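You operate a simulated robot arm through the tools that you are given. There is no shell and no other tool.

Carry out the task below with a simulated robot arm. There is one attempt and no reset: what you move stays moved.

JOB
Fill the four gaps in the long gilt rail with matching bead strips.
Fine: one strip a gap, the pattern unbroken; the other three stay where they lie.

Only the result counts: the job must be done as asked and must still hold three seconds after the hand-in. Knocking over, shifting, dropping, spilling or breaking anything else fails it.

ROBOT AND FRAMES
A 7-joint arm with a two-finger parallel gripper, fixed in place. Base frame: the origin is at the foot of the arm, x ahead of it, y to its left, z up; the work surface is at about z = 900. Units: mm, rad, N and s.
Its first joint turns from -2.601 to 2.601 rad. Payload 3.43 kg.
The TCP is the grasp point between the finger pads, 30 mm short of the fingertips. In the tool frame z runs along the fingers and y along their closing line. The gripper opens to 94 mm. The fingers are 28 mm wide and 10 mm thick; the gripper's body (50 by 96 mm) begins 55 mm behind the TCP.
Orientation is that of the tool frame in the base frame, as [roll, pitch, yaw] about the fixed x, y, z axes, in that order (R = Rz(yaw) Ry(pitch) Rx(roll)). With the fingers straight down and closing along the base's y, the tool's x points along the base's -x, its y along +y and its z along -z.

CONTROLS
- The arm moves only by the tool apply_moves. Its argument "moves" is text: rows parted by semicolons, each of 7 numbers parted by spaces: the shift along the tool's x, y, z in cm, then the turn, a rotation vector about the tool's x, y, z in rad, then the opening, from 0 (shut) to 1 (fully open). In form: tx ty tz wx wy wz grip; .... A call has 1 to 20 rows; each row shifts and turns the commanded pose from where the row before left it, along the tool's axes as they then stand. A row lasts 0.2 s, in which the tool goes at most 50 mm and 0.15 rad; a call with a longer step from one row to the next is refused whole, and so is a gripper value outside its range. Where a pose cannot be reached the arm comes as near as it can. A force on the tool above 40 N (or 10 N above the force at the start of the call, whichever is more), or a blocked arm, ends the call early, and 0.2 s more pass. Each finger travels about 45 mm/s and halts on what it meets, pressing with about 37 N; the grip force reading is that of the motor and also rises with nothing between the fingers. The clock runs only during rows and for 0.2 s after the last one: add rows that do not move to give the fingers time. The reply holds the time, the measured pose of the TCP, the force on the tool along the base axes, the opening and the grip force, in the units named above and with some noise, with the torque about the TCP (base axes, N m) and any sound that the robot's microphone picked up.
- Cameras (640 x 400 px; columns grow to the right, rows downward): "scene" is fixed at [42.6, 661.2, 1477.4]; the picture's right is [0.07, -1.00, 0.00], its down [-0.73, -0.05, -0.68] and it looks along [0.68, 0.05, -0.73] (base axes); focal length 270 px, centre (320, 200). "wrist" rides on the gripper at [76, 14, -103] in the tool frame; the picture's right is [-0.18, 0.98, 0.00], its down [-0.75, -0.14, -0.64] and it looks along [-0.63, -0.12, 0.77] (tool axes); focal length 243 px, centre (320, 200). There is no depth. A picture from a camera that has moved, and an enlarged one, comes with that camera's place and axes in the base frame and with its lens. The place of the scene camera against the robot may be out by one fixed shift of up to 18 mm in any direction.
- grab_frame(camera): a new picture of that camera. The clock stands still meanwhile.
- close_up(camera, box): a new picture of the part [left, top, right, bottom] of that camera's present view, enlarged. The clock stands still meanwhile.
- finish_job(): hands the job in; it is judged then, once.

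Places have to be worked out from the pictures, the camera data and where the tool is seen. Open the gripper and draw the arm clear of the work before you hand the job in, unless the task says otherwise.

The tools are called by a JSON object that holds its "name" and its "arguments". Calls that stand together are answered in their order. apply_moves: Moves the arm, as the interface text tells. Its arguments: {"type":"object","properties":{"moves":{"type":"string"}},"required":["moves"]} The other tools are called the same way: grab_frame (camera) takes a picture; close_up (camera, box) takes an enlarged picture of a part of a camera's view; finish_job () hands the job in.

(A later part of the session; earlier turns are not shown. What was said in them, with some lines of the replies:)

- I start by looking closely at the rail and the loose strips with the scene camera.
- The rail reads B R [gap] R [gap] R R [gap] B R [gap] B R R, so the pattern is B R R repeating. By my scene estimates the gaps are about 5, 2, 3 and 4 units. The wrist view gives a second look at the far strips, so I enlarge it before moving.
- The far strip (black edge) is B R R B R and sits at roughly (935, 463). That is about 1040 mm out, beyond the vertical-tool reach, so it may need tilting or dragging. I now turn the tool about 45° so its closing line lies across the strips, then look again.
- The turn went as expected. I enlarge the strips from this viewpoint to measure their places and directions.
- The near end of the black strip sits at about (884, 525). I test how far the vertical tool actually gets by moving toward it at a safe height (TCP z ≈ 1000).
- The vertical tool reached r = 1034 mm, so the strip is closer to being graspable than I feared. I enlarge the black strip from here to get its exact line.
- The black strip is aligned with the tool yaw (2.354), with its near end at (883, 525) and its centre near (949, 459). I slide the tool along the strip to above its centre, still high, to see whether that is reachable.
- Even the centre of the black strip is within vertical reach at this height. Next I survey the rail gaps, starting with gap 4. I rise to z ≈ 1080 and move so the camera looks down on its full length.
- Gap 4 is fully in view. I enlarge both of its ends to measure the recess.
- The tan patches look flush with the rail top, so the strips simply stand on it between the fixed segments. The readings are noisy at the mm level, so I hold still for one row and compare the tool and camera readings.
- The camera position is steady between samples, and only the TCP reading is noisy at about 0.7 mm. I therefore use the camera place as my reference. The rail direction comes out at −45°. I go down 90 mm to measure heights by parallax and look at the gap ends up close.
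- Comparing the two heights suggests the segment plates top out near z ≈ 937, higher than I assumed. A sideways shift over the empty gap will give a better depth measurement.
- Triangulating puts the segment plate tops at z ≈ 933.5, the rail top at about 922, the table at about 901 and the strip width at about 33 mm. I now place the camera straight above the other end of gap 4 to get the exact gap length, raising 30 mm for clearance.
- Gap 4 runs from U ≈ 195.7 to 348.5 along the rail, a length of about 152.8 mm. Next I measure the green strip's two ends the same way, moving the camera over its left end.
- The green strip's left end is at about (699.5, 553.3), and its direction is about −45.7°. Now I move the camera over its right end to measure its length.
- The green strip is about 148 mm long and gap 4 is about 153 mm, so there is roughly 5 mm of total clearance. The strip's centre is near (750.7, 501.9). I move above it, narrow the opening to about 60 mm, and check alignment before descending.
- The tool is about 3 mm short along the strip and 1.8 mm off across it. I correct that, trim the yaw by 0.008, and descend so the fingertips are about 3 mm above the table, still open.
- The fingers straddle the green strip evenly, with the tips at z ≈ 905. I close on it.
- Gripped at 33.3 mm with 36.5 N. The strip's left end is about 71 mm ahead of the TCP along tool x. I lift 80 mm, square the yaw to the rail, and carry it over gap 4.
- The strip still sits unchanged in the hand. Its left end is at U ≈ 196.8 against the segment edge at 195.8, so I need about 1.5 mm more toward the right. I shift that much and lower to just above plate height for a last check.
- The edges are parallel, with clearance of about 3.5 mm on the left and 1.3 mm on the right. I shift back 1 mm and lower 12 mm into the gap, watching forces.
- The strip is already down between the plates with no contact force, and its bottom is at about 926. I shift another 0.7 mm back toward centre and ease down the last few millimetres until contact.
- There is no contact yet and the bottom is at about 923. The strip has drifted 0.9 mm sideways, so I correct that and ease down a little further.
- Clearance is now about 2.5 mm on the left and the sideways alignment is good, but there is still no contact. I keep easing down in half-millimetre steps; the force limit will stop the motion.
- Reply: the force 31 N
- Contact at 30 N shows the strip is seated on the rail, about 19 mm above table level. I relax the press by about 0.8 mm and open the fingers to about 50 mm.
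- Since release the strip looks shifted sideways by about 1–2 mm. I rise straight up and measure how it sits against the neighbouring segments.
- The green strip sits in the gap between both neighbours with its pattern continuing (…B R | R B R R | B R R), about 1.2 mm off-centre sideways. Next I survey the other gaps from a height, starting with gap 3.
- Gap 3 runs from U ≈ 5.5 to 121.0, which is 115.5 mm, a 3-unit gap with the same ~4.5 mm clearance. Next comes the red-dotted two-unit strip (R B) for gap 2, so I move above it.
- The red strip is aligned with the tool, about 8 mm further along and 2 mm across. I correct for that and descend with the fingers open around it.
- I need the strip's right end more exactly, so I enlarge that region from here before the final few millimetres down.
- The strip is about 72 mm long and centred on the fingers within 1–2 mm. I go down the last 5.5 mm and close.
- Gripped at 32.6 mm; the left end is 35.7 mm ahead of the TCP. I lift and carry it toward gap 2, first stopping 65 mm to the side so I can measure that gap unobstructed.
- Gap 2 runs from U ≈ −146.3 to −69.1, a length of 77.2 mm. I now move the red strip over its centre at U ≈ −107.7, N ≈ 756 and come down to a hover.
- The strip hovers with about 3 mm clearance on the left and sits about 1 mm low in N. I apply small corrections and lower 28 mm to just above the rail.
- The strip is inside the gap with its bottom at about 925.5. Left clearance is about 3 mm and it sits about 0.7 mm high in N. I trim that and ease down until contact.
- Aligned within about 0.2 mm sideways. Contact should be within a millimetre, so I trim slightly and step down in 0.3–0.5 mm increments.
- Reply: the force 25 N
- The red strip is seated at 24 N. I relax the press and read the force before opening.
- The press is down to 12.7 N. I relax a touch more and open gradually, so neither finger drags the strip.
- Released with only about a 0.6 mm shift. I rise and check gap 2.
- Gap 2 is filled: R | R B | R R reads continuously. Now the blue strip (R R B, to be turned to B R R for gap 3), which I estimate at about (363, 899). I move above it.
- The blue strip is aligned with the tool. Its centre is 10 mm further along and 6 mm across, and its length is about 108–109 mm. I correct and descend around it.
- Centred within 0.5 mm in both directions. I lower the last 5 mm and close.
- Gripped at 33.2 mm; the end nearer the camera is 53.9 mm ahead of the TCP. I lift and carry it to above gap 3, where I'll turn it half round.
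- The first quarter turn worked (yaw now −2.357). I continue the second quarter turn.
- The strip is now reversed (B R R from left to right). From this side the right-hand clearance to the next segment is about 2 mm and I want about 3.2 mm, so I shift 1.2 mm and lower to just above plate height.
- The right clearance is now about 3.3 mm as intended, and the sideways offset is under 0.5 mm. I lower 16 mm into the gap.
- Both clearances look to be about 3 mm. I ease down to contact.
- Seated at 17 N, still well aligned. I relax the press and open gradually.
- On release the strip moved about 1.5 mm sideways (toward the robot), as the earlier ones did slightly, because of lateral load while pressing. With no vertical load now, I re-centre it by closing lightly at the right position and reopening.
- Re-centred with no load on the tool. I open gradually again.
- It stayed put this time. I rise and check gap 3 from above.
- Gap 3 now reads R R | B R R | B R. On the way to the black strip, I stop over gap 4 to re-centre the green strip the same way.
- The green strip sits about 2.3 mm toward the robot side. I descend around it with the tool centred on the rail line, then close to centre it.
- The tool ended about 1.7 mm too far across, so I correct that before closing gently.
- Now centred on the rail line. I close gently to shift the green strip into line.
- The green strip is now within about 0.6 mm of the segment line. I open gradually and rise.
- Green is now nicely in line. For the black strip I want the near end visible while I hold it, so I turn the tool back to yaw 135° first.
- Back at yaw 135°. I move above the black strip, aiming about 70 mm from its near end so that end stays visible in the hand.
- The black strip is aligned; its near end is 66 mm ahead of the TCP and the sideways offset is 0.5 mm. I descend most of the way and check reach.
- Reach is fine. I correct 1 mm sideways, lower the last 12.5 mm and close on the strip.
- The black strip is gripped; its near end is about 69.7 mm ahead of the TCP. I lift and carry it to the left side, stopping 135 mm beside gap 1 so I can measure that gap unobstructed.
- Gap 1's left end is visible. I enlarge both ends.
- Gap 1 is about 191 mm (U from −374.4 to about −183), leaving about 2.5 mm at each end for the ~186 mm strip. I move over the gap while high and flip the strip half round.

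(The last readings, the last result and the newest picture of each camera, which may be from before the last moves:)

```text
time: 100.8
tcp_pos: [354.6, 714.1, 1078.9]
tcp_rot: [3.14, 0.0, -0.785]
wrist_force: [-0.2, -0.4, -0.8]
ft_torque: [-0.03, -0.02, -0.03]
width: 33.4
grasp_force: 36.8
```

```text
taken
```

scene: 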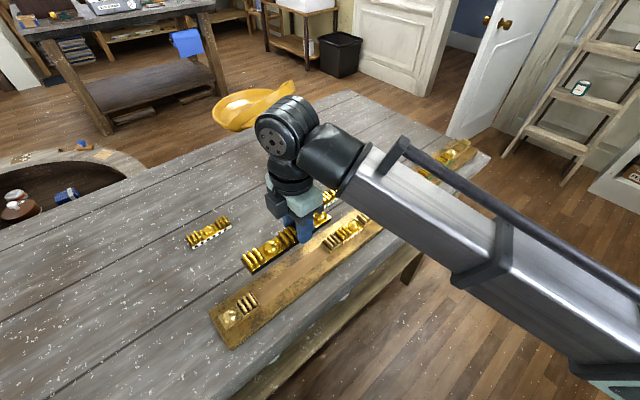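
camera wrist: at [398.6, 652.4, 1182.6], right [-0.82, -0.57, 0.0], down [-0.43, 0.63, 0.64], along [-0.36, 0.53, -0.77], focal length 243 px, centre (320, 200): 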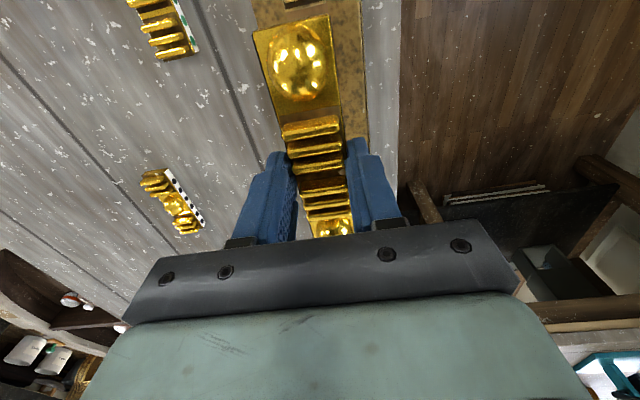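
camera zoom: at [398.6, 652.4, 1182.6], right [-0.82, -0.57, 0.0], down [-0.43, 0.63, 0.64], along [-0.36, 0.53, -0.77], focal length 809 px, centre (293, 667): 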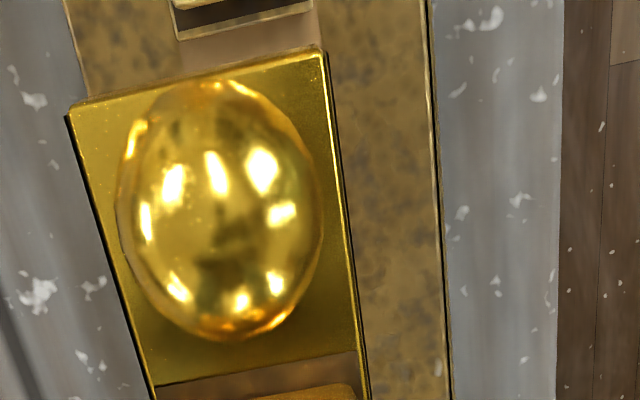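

The strip is flipped: it will read R B R R B from left to right. Right-end clearance is about 2.3 mm, and it sits about 1.1 mm off in N. I correct and lower 98 mm to a hover.

{"name": "apply_moves", "arguments": {"moves": "-0.02 0.11 3.5 0 0 0 0; 0 0 3.5 0 0 0 0; 0 0 2.8 0 0 0 0; 0 0 0 0 0 0 0; 0 0 0 0 0 0 0"}}

{"name": "close_up", "arguments": {"camera": "wrist", "box": [232, 0, 424, 120]}}

{"name": "close_up", "arguments": {"camera": "scene", "box": [220, 210, 348, 290]}}

```text
time: 102.0
tcp_pos: [355.2, 713.9, 982.3]
tcp_rot: [3.141, -0.001, -0.786]
wrist_force: [0.3, -0.1, -1.5]
ft_torque: [-0.03, -0.04, 0.03]
width: 33.1
grasp_force: 36.9
```

```text
3.33 times, centred on (328, 60) of wrist
camera zoom: at [398.2, 651.0, 1085.4], right [-0.83, -0.56, 0.0], down [-0.43, 0.63, 0.64], along [-0.36, 0.53, -0.77], focal length 809 px, centre (293, 667)
```

zoom: 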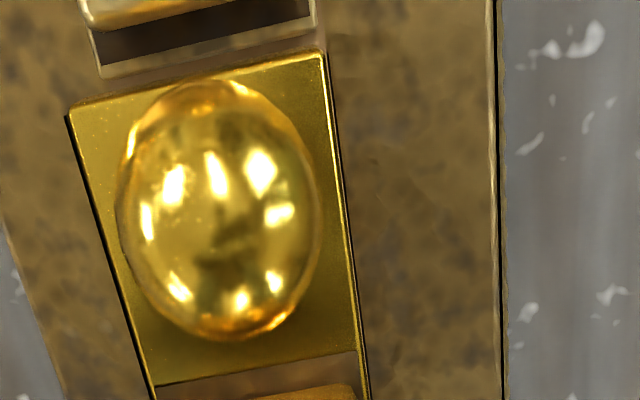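

```text
5.00 times, centred on (284, 250) of scene
camera zoom: at [42.6, 661.2, 1477.4], right [0.07, -1.0, 0.0], down [-0.73, -0.05, -0.68], along [0.68, 0.05, -0.73], focal length 1350 px, centre (500, -50)
```

zoom: 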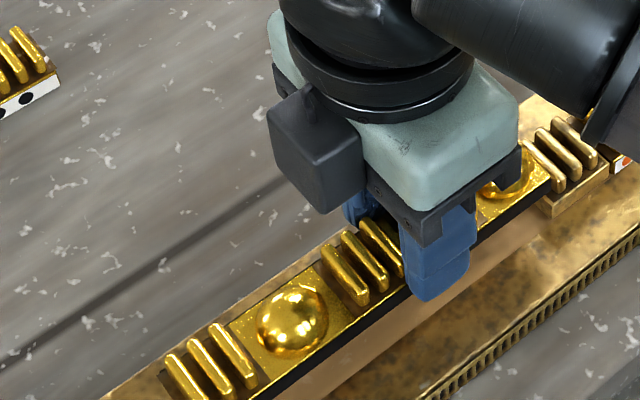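

The sideways alignment is within 0.2 mm, and right clearance is 2.0 mm. I shift 0.5 mm left, lower another 10 mm, and check the left end in the scene view.

{"name": "apply_moves", "arguments": {"moves": "-0.05 0 0.5 0 0 0 0; 0 0 0.5 0 0 0 0; 0 0 0 0 0 0 0; 0 0 0 0 0 0 0"}}

{"name": "close_up", "arguments": {"camera": "wrist", "box": [232, 0, 424, 120]}}

{"name": "close_up", "arguments": {"camera": "scene", "box": [214, 260, 294, 310]}}

{"name": "close_up", "arguments": {"camera": "scene", "box": [290, 215, 370, 265]}}

```text
time: 103.0
tcp_pos: [353.9, 714.6, 971.1]
tcp_rot: [-3.141, 0.001, -0.785]
wrist_force: [0.0, -0.6, -1.5]
ft_torque: [-0.04, 0.0, 0.02]
width: 33.3
grasp_force: 36.6
```

```text
3.33 times, centred on (328, 60) of wrist
camera zoom: at [397.3, 651.5, 1075.2], right [-0.83, -0.56, 0.0], down [-0.43, 0.63, 0.64], along [-0.36, 0.53, -0.77], focal length 809 px, centre (293, 667)
```

zoom: 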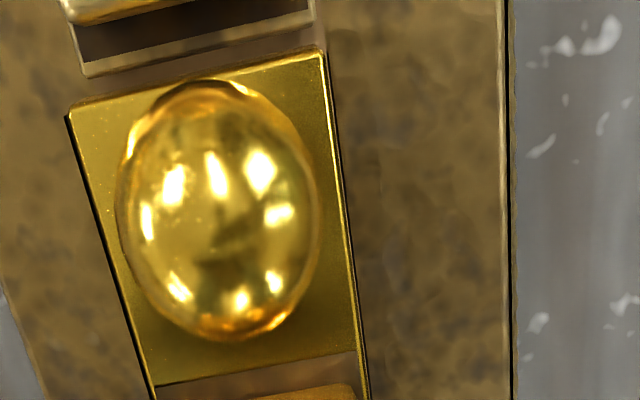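

```text
8.00 times, centred on (254, 285) of scene
camera zoom: at [42.6, 661.2, 1477.4], right [0.07, -1.0, 0.0], down [-0.73, -0.05, -0.68], along [0.68, 0.05, -0.73], focal length 2159 px, centre (848, -480)
```

zoom: 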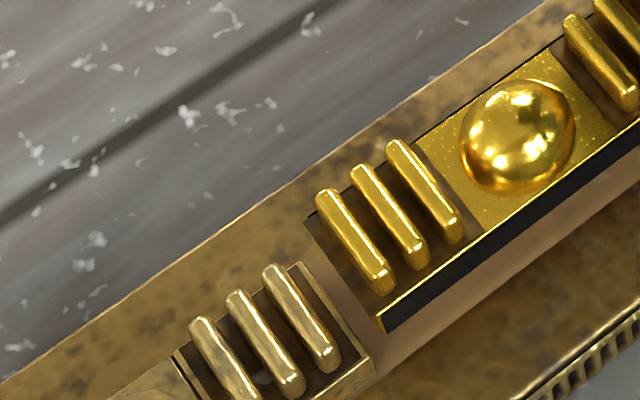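

```text
8.00 times, centred on (330, 240) of scene
camera zoom: at [42.6, 661.2, 1477.4], right [0.07, -1.0, 0.0], down [-0.73, -0.05, -0.68], along [0.68, 0.05, -0.73], focal length 2159 px, centre (240, -120)
```

zoom: 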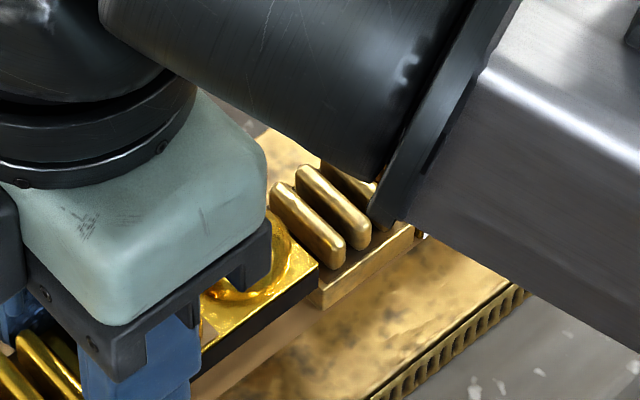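

From the wrist the right clearance is 2.6 mm. The scene view suggests the left clearance is larger, so I zoom in there to compare.

{"name": "close_up", "arguments": {"camera": "scene", "box": [240, 280, 272, 300]}}

{"name": "close_up", "arguments": {"camera": "scene", "box": [316, 234, 348, 254]}}

```text
16.00 times, centred on (256, 290) of scene
camera zoom: at [42.6, 661.2, 1477.4], right [0.07, -1.0, 0.0], down [-0.73, -0.05, -0.68], along [0.68, 0.05, -0.73], focal length 4318 px, centre (1344, -1240)
```

zoom: 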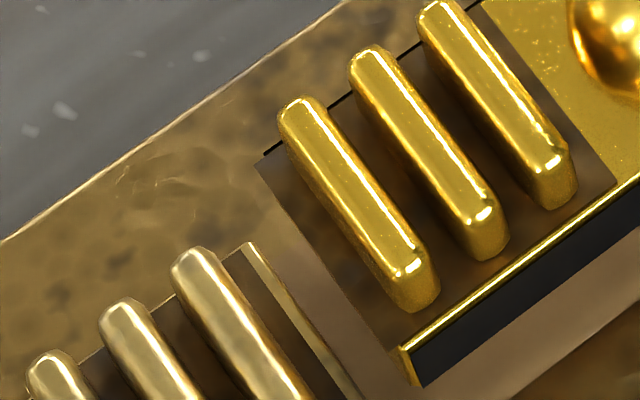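

```text
16.00 times, centred on (332, 244) of scene
camera zoom: at [42.6, 661.2, 1477.4], right [0.07, -1.0, 0.0], down [-0.73, -0.05, -0.68], along [0.68, 0.05, -0.73], focal length 4318 px, centre (128, -504)
```

zoom: 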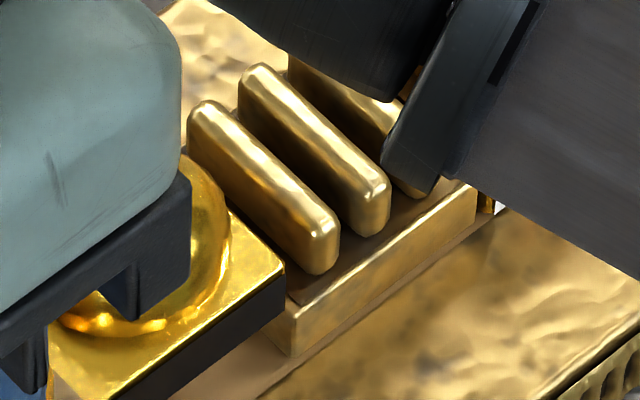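

The scene rays give about 5.2 mm clearance on the left and 2.7 mm on the right. I shift 1.2 mm left to balance these and lower 13 mm into the gap.

{"name": "apply_moves", "arguments": {"moves": "-0.12 0 0.4 0 0 0 0; 0 0 0.5 0 0 0 0; 0 0 0.4 0 0 0 0; 0 0 0 0 0 0 0; 0 0 0 0 0 0 0"}}

{"name": "close_up", "arguments": {"camera": "wrist", "box": [232, 0, 424, 120]}}

{"name": "close_up", "arguments": {"camera": "scene", "box": [232, 275, 280, 305]}}

```text
time: 104.2
tcp_pos: [352.6, 714.8, 957.4]
tcp_rot: [3.141, -0.001, -0.786]
wrist_force: [0.6, -0.1, -0.9]
ft_torque: [-0.07, -0.03, 0.01]
width: 33.4
grasp_force: 37.1
```

```text
3.33 times, centred on (328, 60) of wrist
camera zoom: at [395.9, 652.9, 1062.0], right [-0.83, -0.56, 0.0], down [-0.43, 0.63, 0.64], along [-0.36, 0.53, -0.77], focal length 809 px, centre (293, 667)
```

zoom: 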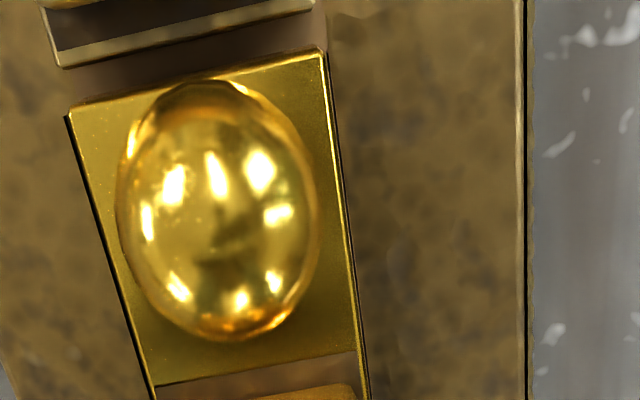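

```text
13.33 times, centred on (256, 290) of scene
camera zoom: at [42.6, 661.2, 1477.4], right [0.07, -1.0, 0.0], down [-0.73, -0.05, -0.68], along [0.68, 0.05, -0.73], focal length 3599 px, centre (1173, -1000)
```

zoom: 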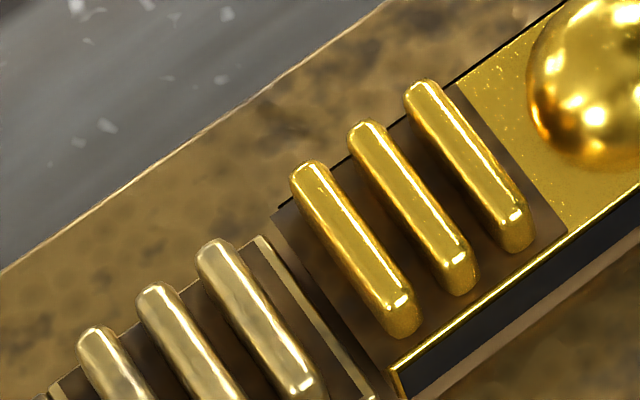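

The right clearance is about 4.6 mm and the left about 4.4 mm, so it is balanced, and it is in line sideways. I ease down to contact.

{"name": "apply_moves", "arguments": {"moves": "0 0 0.15 0 0 0 0; 0 0 0.1 0 0 0 0; 0 0 0.04 0 0 0 0; 0 0 0.04 0 0 0 0; 0 0 0.04 0 0 0 0; 0 0 0 0 0 0 0"}}

{"name": "close_up", "arguments": {"camera": "wrist", "box": [232, 0, 424, 120]}}

```text
time: 105.6
tcp_pos: [352.8, 714.9, 954.5]
tcp_rot: [-3.14, -0.001, -0.787]
wrist_force: [-0.5, 0.6, 13.4]
ft_torque: [0.21, 0.32, 0.03]
width: 33.3
grasp_force: 37.1
```

```text
3.33 times, centred on (328, 60) of wrist
camera zoom: at [396.4, 653.1, 1058.4], right [-0.83, -0.56, 0.0], down [-0.43, 0.63, 0.64], along [-0.36, 0.53, -0.77], focal length 809 px, centre (293, 667)
```

zoom: 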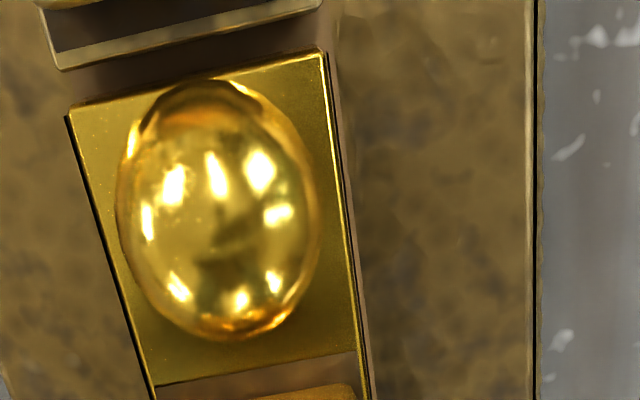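

Flat contact at 13 N; the torque matches the strip's centre of pressure. I relax the press slightly and open gradually.

{"name": "apply_moves", "arguments": {"moves": "0 0 -0.04 0 0 0 0; 0 0 -0.03 0 0 0 0; 0 0 0 0 0 0 0; 0 0 0 0 0 0 0.36; 0 0 0 0 0 0 0.37; 0 0 0 0 0 0 0.39; 0 0 0 0 0 0 0.45; 0 0 0 0 0 0 0.53; 0 0 0 0 0 0 0.53"}}

{"name": "close_up", "arguments": {"camera": "wrist", "box": [232, 0, 424, 120]}}

{"name": "close_up", "arguments": {"camera": "scene", "box": [216, 230, 344, 310]}}

```text
time: 107.6
tcp_pos: [353.0, 716.4, 955.5]
tcp_rot: [-3.14, -0.001, -0.785]
wrist_force: [-0.2, -1.4, -0.3]
ft_torque: [0.0, 0.01, -0.04]
width: 50.0
grasp_force: 0.0
```

```text
3.33 times, centred on (328, 60) of wrist
camera zoom: at [396.1, 653.2, 1058.7], right [-0.83, -0.56, 0.0], down [-0.43, 0.63, 0.64], along [-0.36, 0.53, -0.77], focal length 809 px, centre (293, 667)
```

zoom: 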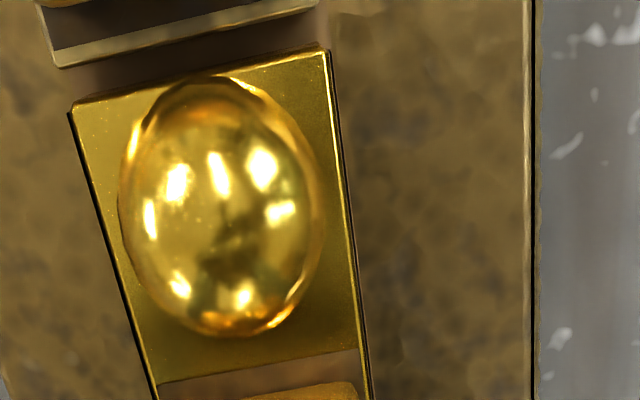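

```text
5.00 times, centred on (280, 270) of scene
camera zoom: at [42.6, 661.2, 1477.4], right [0.07, -1.0, 0.0], down [-0.73, -0.05, -0.68], along [0.68, 0.05, -0.73], focal length 1350 px, centre (520, -150)
```

zoom: 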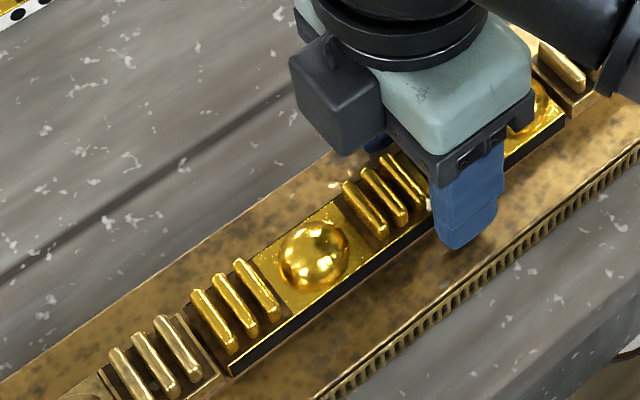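

It barely moved this time. I rise and inspect gap 1.

{"name": "apply_moves", "arguments": {"moves": "0 0 -2 0 0 0 0.53; 0 0 -3 0 0 0 0.53; 0 0 -3 0 0 0 0.53; 0 0 -2 0 0 0 0.53; 0 0 0 0 0 0 0.53; 0 0 0 0 0 0 0.53"}}

{"name": "grab_frame", "arguments": {"camera": "wrist"}}

{"name": "close_up", "arguments": {"camera": "wrist", "box": [232, 0, 392, 100]}}

{"name": "close_up", "arguments": {"camera": "wrist", "box": [250, 120, 410, 220]}}

{"name": "close_up", "arguments": {"camera": "scene", "box": [210, 220, 354, 310]}}

```text
time: 109.0
tcp_pos: [352.6, 714.4, 1055.0]
tcp_rot: [3.141, 0.0, -0.786]
wrist_force: [-0.4, 0.9, 0.7]
ft_torque: [0.0, 0.0, -0.02]
width: 49.9
grasp_force: 0.0
```

```text
taken
camera wrist: at [396.2, 652.2, 1159.3], right [-0.83, -0.56, 0.0], down [-0.43, 0.63, 0.64], along [-0.36, 0.53, -0.77], focal length 243 px, centre (320, 200)
```

wrist: 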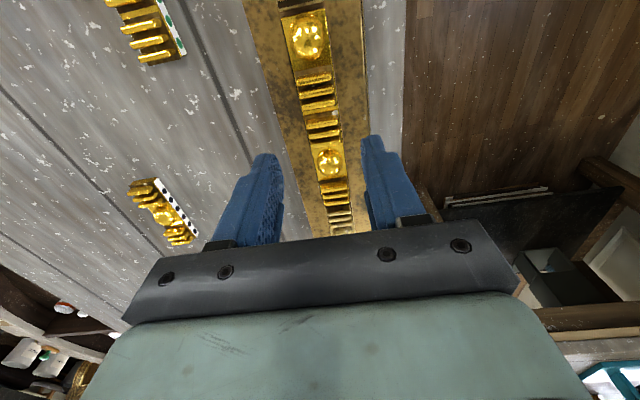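

```text
4.00 times, centred on (312, 50) of wrist
camera zoom: at [396.2, 652.2, 1159.3], right [-0.83, -0.56, 0.0], down [-0.43, 0.63, 0.64], along [-0.36, 0.53, -0.77], focal length 970 px, centre (352, 800)
```

zoom: 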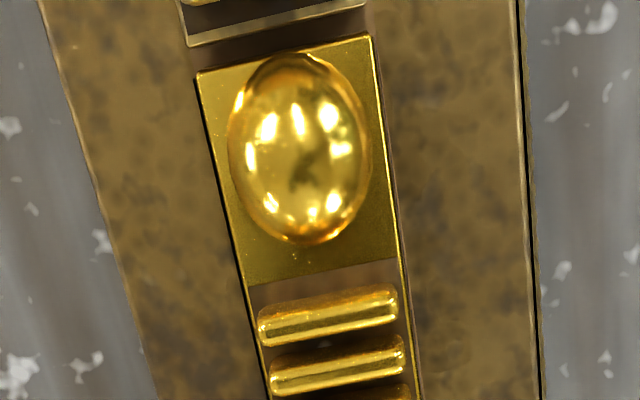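

```text
4.00 times, centred on (330, 170) of wrist
camera zoom: at [396.2, 652.2, 1159.3], right [-0.83, -0.56, 0.0], down [-0.43, 0.63, 0.64], along [-0.36, 0.53, -0.77], focal length 970 px, centre (280, 320)
```

zoom: 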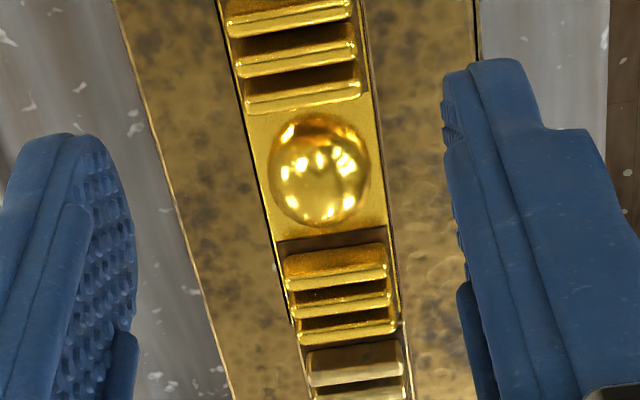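

```text
4.44 times, centred on (282, 265) of scene
camera zoom: at [42.6, 661.2, 1477.4], right [0.07, -1.0, 0.0], down [-0.73, -0.05, -0.68], along [0.68, 0.05, -0.73], focal length 1200 px, centre (489, -89)
```

zoom: 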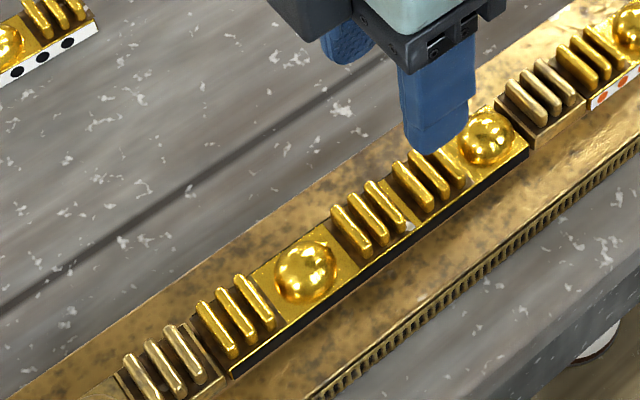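

Gap 1 is in line sideways. I check the two end clearances more closely with the scene camera, now that both are at the same height.

{"name": "close_up", "arguments": {"camera": "scene", "box": [240, 280, 272, 300]}}

{"name": "close_up", "arguments": {"camera": "scene", "box": [312, 235, 344, 255]}}

{"name": "close_up", "arguments": {"camera": "scene", "box": [320, 200, 400, 250]}}

```text
16.00 times, centred on (256, 290) of scene
camera zoom: at [42.6, 661.2, 1477.4], right [0.07, -1.0, 0.0], down [-0.73, -0.05, -0.68], along [0.68, 0.05, -0.73], focal length 4318 px, centre (1344, -1240)
```

zoom: 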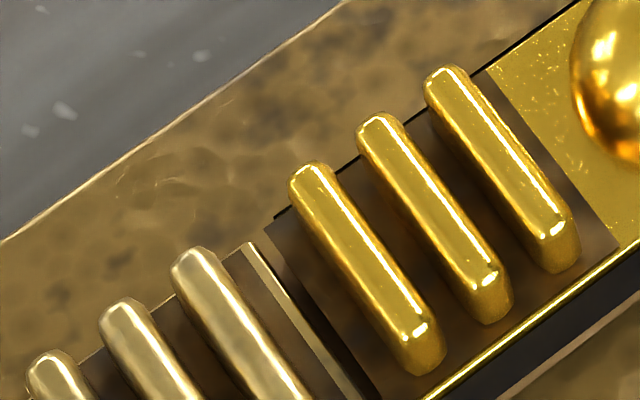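

```text
16.00 times, centred on (328, 245) of scene
camera zoom: at [42.6, 661.2, 1477.4], right [0.07, -1.0, 0.0], down [-0.73, -0.05, -0.68], along [0.68, 0.05, -0.73], focal length 4318 px, centre (192, -520)
```

zoom: 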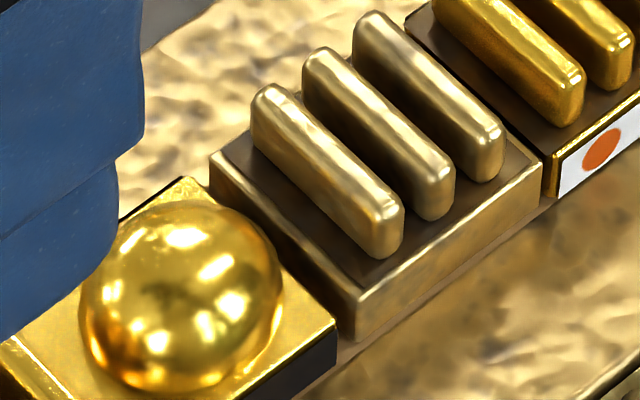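

```text
8.00 times, centred on (360, 225) of scene
camera zoom: at [42.6, 661.2, 1477.4], right [0.07, -1.0, 0.0], down [-0.73, -0.05, -0.68], along [0.68, 0.05, -0.73], focal length 2159 px, centre (0, 0)
```

zoom: 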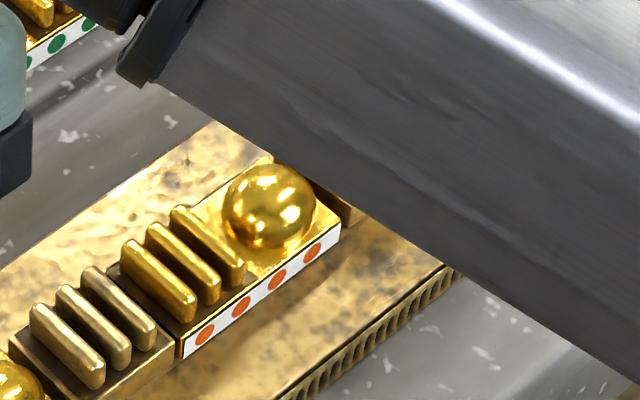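

Gap 1 clearances are about 2.9 mm left and 4.6 mm right, which is well inside. I now move over gap 2 to check how the red strip sits sideways.

{"name": "apply_moves", "arguments": {"moves": "3.75 0 0 0 0 0 0.6; 3.75 0 0 0 0 0 0.6; 3.75 0 0 0 0 0 0.6; 3.75 0 0 0 0 0 0.6; 0 0 2 0 0 0 0.6; 0 0 0 0 0 0 0.6; 0 0 0 0 0 0 0.6"}}

{"name": "grab_frame", "arguments": {"camera": "wrist"}}

{"name": "close_up", "arguments": {"camera": "wrist", "box": [240, 20, 400, 120]}}

{"name": "close_up", "arguments": {"camera": "wrist", "box": [250, 110, 410, 210]}}

```text
time: 110.6
tcp_pos: [458.2, 609.0, 1036.9]
tcp_rot: [-3.141, 0.0, -0.784]
wrist_force: [-0.1, -0.4, 0.2]
ft_torque: [-0.01, -0.01, 0.05]
width: 56.2
grasp_force: 0.1
```

```text
taken
camera wrist: at [501.5, 547.3, 1140.1], right [-0.83, -0.56, 0.0], down [-0.43, 0.63, 0.64], along [-0.36, 0.53, -0.77], focal length 243 px, centre (320, 200)
```

wrist: 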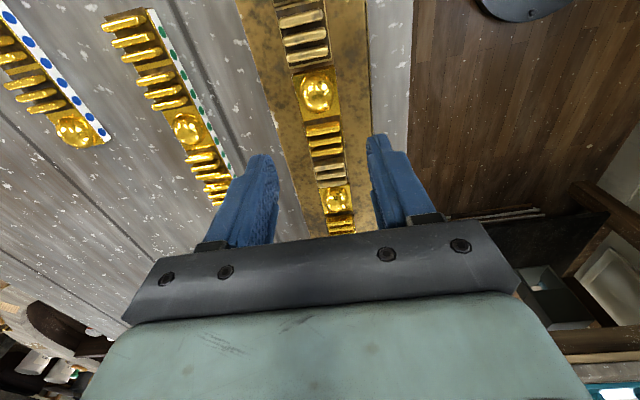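

```text
4.00 times, centred on (320, 70) of wrist
camera zoom: at [501.5, 547.3, 1140.1], right [-0.83, -0.56, 0.0], down [-0.43, 0.63, 0.64], along [-0.36, 0.53, -0.77], focal length 970 px, centre (320, 720)
```

zoom: 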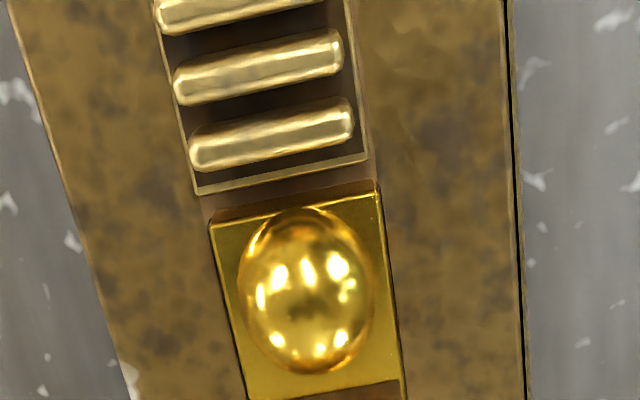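

```text
4.00 times, centred on (330, 160) of wrist
camera zoom: at [501.5, 547.3, 1140.1], right [-0.83, -0.56, 0.0], down [-0.43, 0.63, 0.64], along [-0.36, 0.53, -0.77], focal length 970 px, centre (280, 360)
```

zoom: 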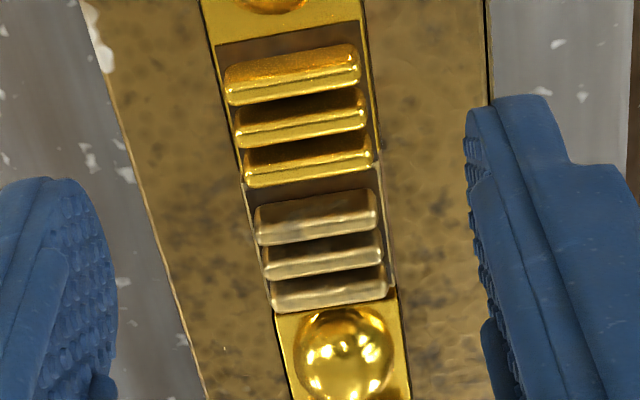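

The red strip has about 3 mm clearance on the left and about 6 mm on the right, and sits 1.2 mm off sideways. I descend around it with the tool centred so I can nudge it into place.

{"name": "apply_moves", "arguments": {"moves": "0 0 3 0 0 0 0.6; 0 0 3 0 0 0 0.6; 0 0 1.6 0 0 0 0.6; 0 0 0.4 0 0 0 0.6; 0 0 0 0 0 0 0.6; 0 0 0 0 0 0 0.6"}}

{"name": "close_up", "arguments": {"camera": "wrist", "box": [232, 30, 424, 150]}}

```text
time: 112.0
tcp_pos: [457.1, 610.3, 953.9]
tcp_rot: [-3.141, 0.0, -0.786]
wrist_force: [0.1, 0.4, -0.2]
ft_torque: [0.0, 0.0, 0.01]
width: 56.3
grasp_force: 0.0
```

```text
3.33 times, centred on (328, 90) of wrist
camera zoom: at [501.6, 548.1, 1058.2], right [-0.83, -0.56, 0.0], down [-0.43, 0.63, 0.64], along [-0.36, 0.53, -0.77], focal length 809 px, centre (293, 567)
```

zoom: 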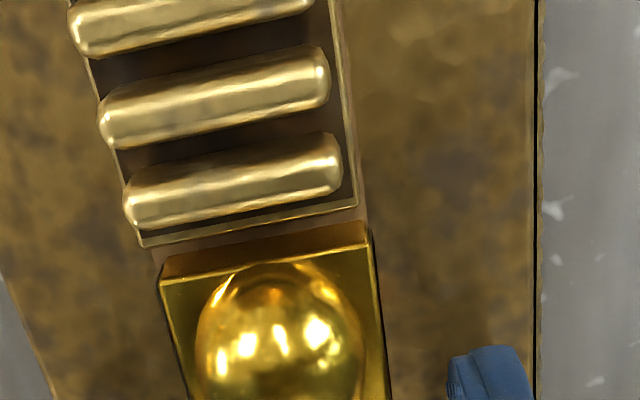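

I nudge the tool 0.8 mm sideways to align, and close gently on the red strip.

{"name": "apply_moves", "arguments": {"moves": "0 0.08 -0.05 0 0 0 0.6; 0 0 0 0 0 0 0.5; 0 0 0 0 0 0 0.42; 0 0 0 0 0 0 0.37; 0 0 0 0 0 0 0.34; 0 0 0 0 0 0 0.34; 0 0 0 0 0 0 0.34"}}

{"name": "close_up", "arguments": {"camera": "wrist", "box": [232, 30, 424, 150]}}

```text
time: 113.6
tcp_pos: [458.2, 609.4, 955.4]
tcp_rot: [3.141, -0.001, -0.784]
wrist_force: [0.6, 0.3, 1.5]
ft_torque: [0.04, -0.03, 0.0]
width: 33.4
grasp_force: 16.0
```

```text
3.33 times, centred on (328, 90) of wrist
camera zoom: at [501.5, 547.2, 1059.3], right [-0.83, -0.56, 0.0], down [-0.43, 0.63, 0.64], along [-0.36, 0.53, -0.77], focal length 809 px, centre (293, 567)
```

zoom: 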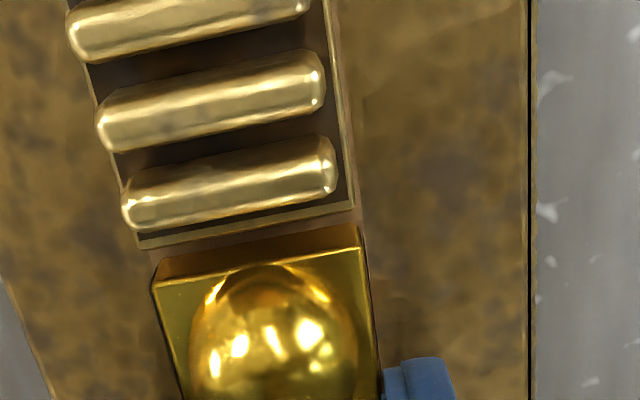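

Now in line sideways within 0.2 mm. While gently holding it, I slide it 2 mm along the rail toward the right to balance the clearances.

{"name": "apply_moves", "arguments": {"moves": "0 0 0 0 0 0 0.33; 0.1 0 0 0 0 0 0.33; 0.1 0 0 0 0 0 0.33; 0 0 0 0 0 0 0.33; 0 0 0 0 0 0 0.33"}}

{"name": "close_up", "arguments": {"camera": "wrist", "box": [232, 30, 424, 150]}}

{"name": "close_up", "arguments": {"camera": "scene", "box": [312, 210, 392, 260]}}

```text
time: 114.8
tcp_pos: [459.7, 607.0, 955.4]
tcp_rot: [3.141, 0.001, -0.786]
wrist_force: [0.6, -0.6, 0.5]
ft_torque: [0.02, 0.02, -0.02]
width: 33.1
grasp_force: 37.3
```

```text
3.33 times, centred on (328, 90) of wrist
camera zoom: at [502.8, 545.5, 1059.4], right [-0.83, -0.56, 0.0], down [-0.43, 0.63, 0.64], along [-0.36, 0.53, -0.77], focal length 809 px, centre (293, 567)
```

zoom: 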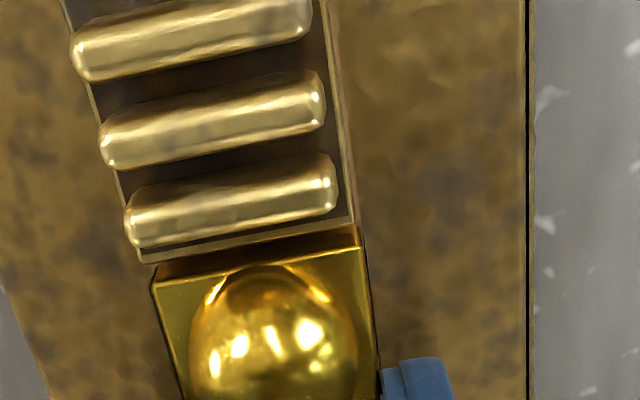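

```text
8.00 times, centred on (352, 235) of scene
camera zoom: at [42.6, 661.2, 1477.4], right [0.07, -1.0, 0.0], down [-0.73, -0.05, -0.68], along [0.68, 0.05, -0.73], focal length 2159 px, centre (64, -80)
```

zoom: 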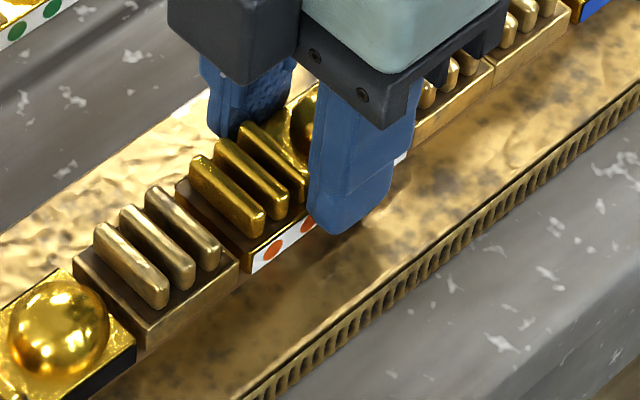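

Right clearance is now about 5 mm and the sideways offset is zero. I open gradually and rise.

{"name": "apply_moves", "arguments": {"moves": "0 0 0 0 0 0 0.355; 0 0 0 0 0 0 0.36; 0 0 0 0 0 0 0.38; 0 0 0 0 0 0 0.43; 0 0 0 0 0 0 0.53; 0 0 0 0 0 0 0.53; 0 0 -2 0 0 0 0.53; 0 0 -3 0 0 0 0.53; 0 0 -4 0 0 0 0.53; 0 0 0 0 0 0 0.53; 0 0 0 0 0 0 0.53"}}

{"name": "grab_frame", "arguments": {"camera": "wrist"}}

{"name": "close_up", "arguments": {"camera": "wrist", "box": [240, 20, 400, 120]}}

{"name": "close_up", "arguments": {"camera": "scene", "box": [312, 200, 408, 260]}}

```text
time: 117.2
tcp_pos: [459.7, 607.3, 1045.6]
tcp_rot: [3.142, 0.0, -0.788]
wrist_force: [0.1, -0.5, -0.9]
ft_torque: [0.03, -0.02, -0.02]
width: 49.9
grasp_force: 0.1
```

```text
taken
camera wrist: at [503.6, 545.0, 1148.6], right [-0.83, -0.56, 0.0], down [-0.43, 0.63, 0.64], along [-0.36, 0.53, -0.77], focal length 243 px, centre (320, 200)
```

wrist: 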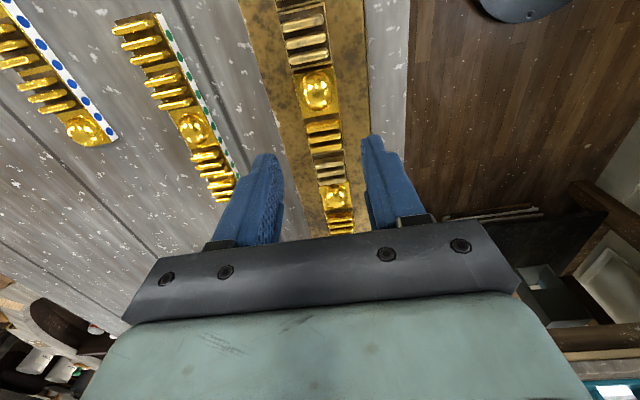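

```text
4.00 times, centred on (320, 70) of wrist
camera zoom: at [503.6, 545.0, 1148.6], right [-0.83, -0.56, 0.0], down [-0.43, 0.63, 0.64], along [-0.36, 0.53, -0.77], focal length 970 px, centre (320, 720)
```

zoom: 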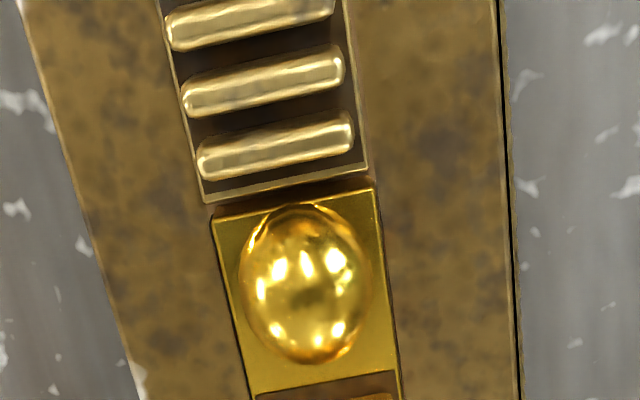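

```text
6.67 times, centred on (360, 230) of scene
camera zoom: at [42.6, 661.2, 1477.4], right [0.07, -1.0, 0.0], down [-0.73, -0.05, -0.68], along [0.68, 0.05, -0.73], focal length 1799 px, centre (53, 0)
```

zoom: 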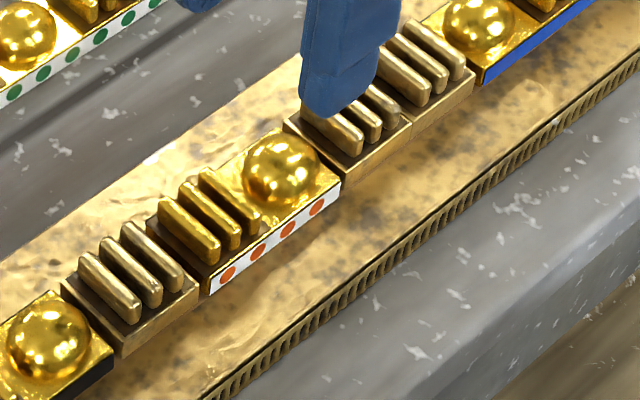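

All four gaps are filled. I raise the arm well clear and open the gripper, then check the whole rail and the remaining strips.

{"name": "apply_moves", "arguments": {"moves": "0 0 -4 0 0 0 0.6; 0 0 -4.5 0 0 0 0.8; 0 0 -4.5 0 0 0 1; 0 0 -4.5 0 0 0 1; 0 0 -4.5 0 0 0 1; 0 0 0 0 0 0 1; 0 0 0 0 0 0 1"}}

{"name": "grab_frame", "arguments": {"camera": "scene"}}

{"name": "close_up", "arguments": {"camera": "scene", "box": [200, 180, 392, 300]}}

{"name": "close_up", "arguments": {"camera": "scene", "box": [330, 110, 490, 210]}}

{"name": "grab_frame", "arguments": {"camera": "wrist"}}

```text
time: 118.8
tcp_pos: [478.6, 636.9, 1198.0]
tcp_rot: [-3.097, 0.008, -0.786]
wrist_force: [0.0, 0.2, 0.3]
ft_torque: [0.04, 0.0, 0.0]
width: 93.9
grasp_force: 0.0
out of reach, approached as far as the arm can: row 3, 4, 5
```

```text
taken
```

scene: 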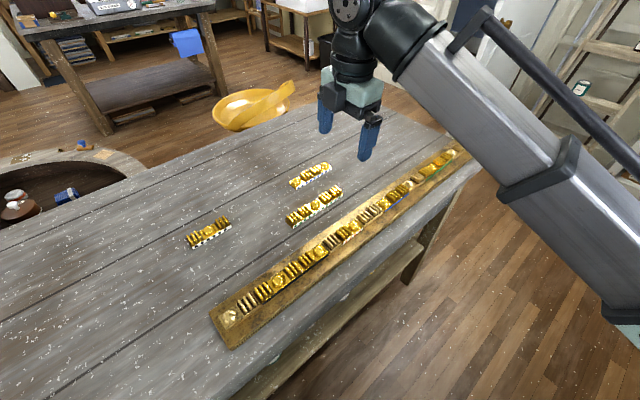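

```text
3.33 times, centred on (296, 240) of scene
camera zoom: at [42.6, 661.2, 1477.4], right [0.07, -1.0, 0.0], down [-0.73, -0.05, -0.68], along [0.68, 0.05, -0.73], focal length 900 px, centre (400, 67)
```

zoom: 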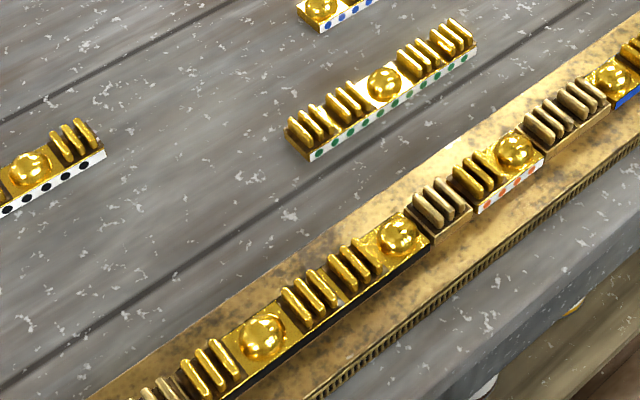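

```text
4.00 times, centred on (410, 160) of scene
camera zoom: at [42.6, 661.2, 1477.4], right [0.07, -1.0, 0.0], down [-0.73, -0.05, -0.68], along [0.68, 0.05, -0.73], focal length 1080 px, centre (-40, 360)
```

zoom: 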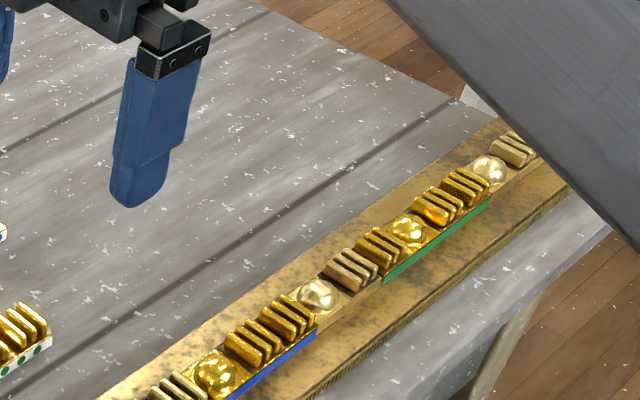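

```text
taken
camera wrist: at [519.3, 569.9, 1300.0], right [-0.82, -0.56, -0.04], down [-0.45, 0.61, 0.65], along [-0.34, 0.56, -0.76], focal length 243 px, centre (320, 200)
```

wrist: 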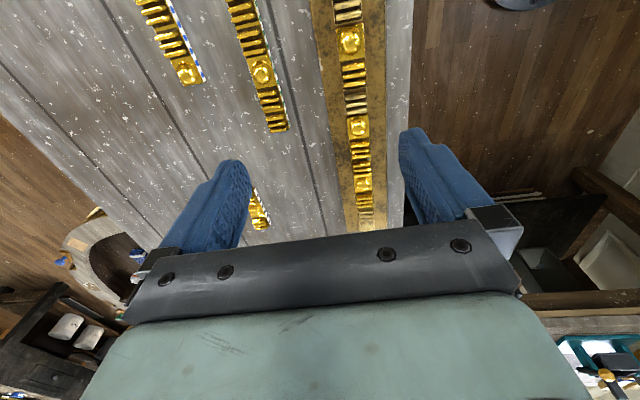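

The rail now reads B R R repeating without a break, each gap holds one strip, and the three dotted strips lie where they were. The gripper is open and well above the work, so I hand the job in.

{"name": "finish_job", "arguments": {}}

```text
The job is handed in.
```

I filled all four gaps in the gilt rail, one strip each, and handed the job in. I haven't seen the judge's verdict. The rail now reads bead, reel, reel from end to end without a break.

| Gap (left to right) | Strip used | Turned end for end |
|---|---|---|
| 1 | Black-edged, five units | Yes |
| 2 | Red-dotted, two units | No |
| 3 | Blue-edged, three units | Yes |
| 4 | Green-edged, four units | No |

- **Fit:** each strip lies flat on the rail between its neighbours. By my camera measurements each is within about 1 mm of the rail line sideways. The clearance at the ends is roughly 2.5 to 5 mm.
- **Adjustments:** the blue, green and red strips shifted slightly when I first let go. I nudged them back into line and checked them again from above.
- **Left alone:** the black-dotted, green-dotted and blue-dotted strips still lie where they were.
- **Arm:** the gripper is open and raised well clear of the work.
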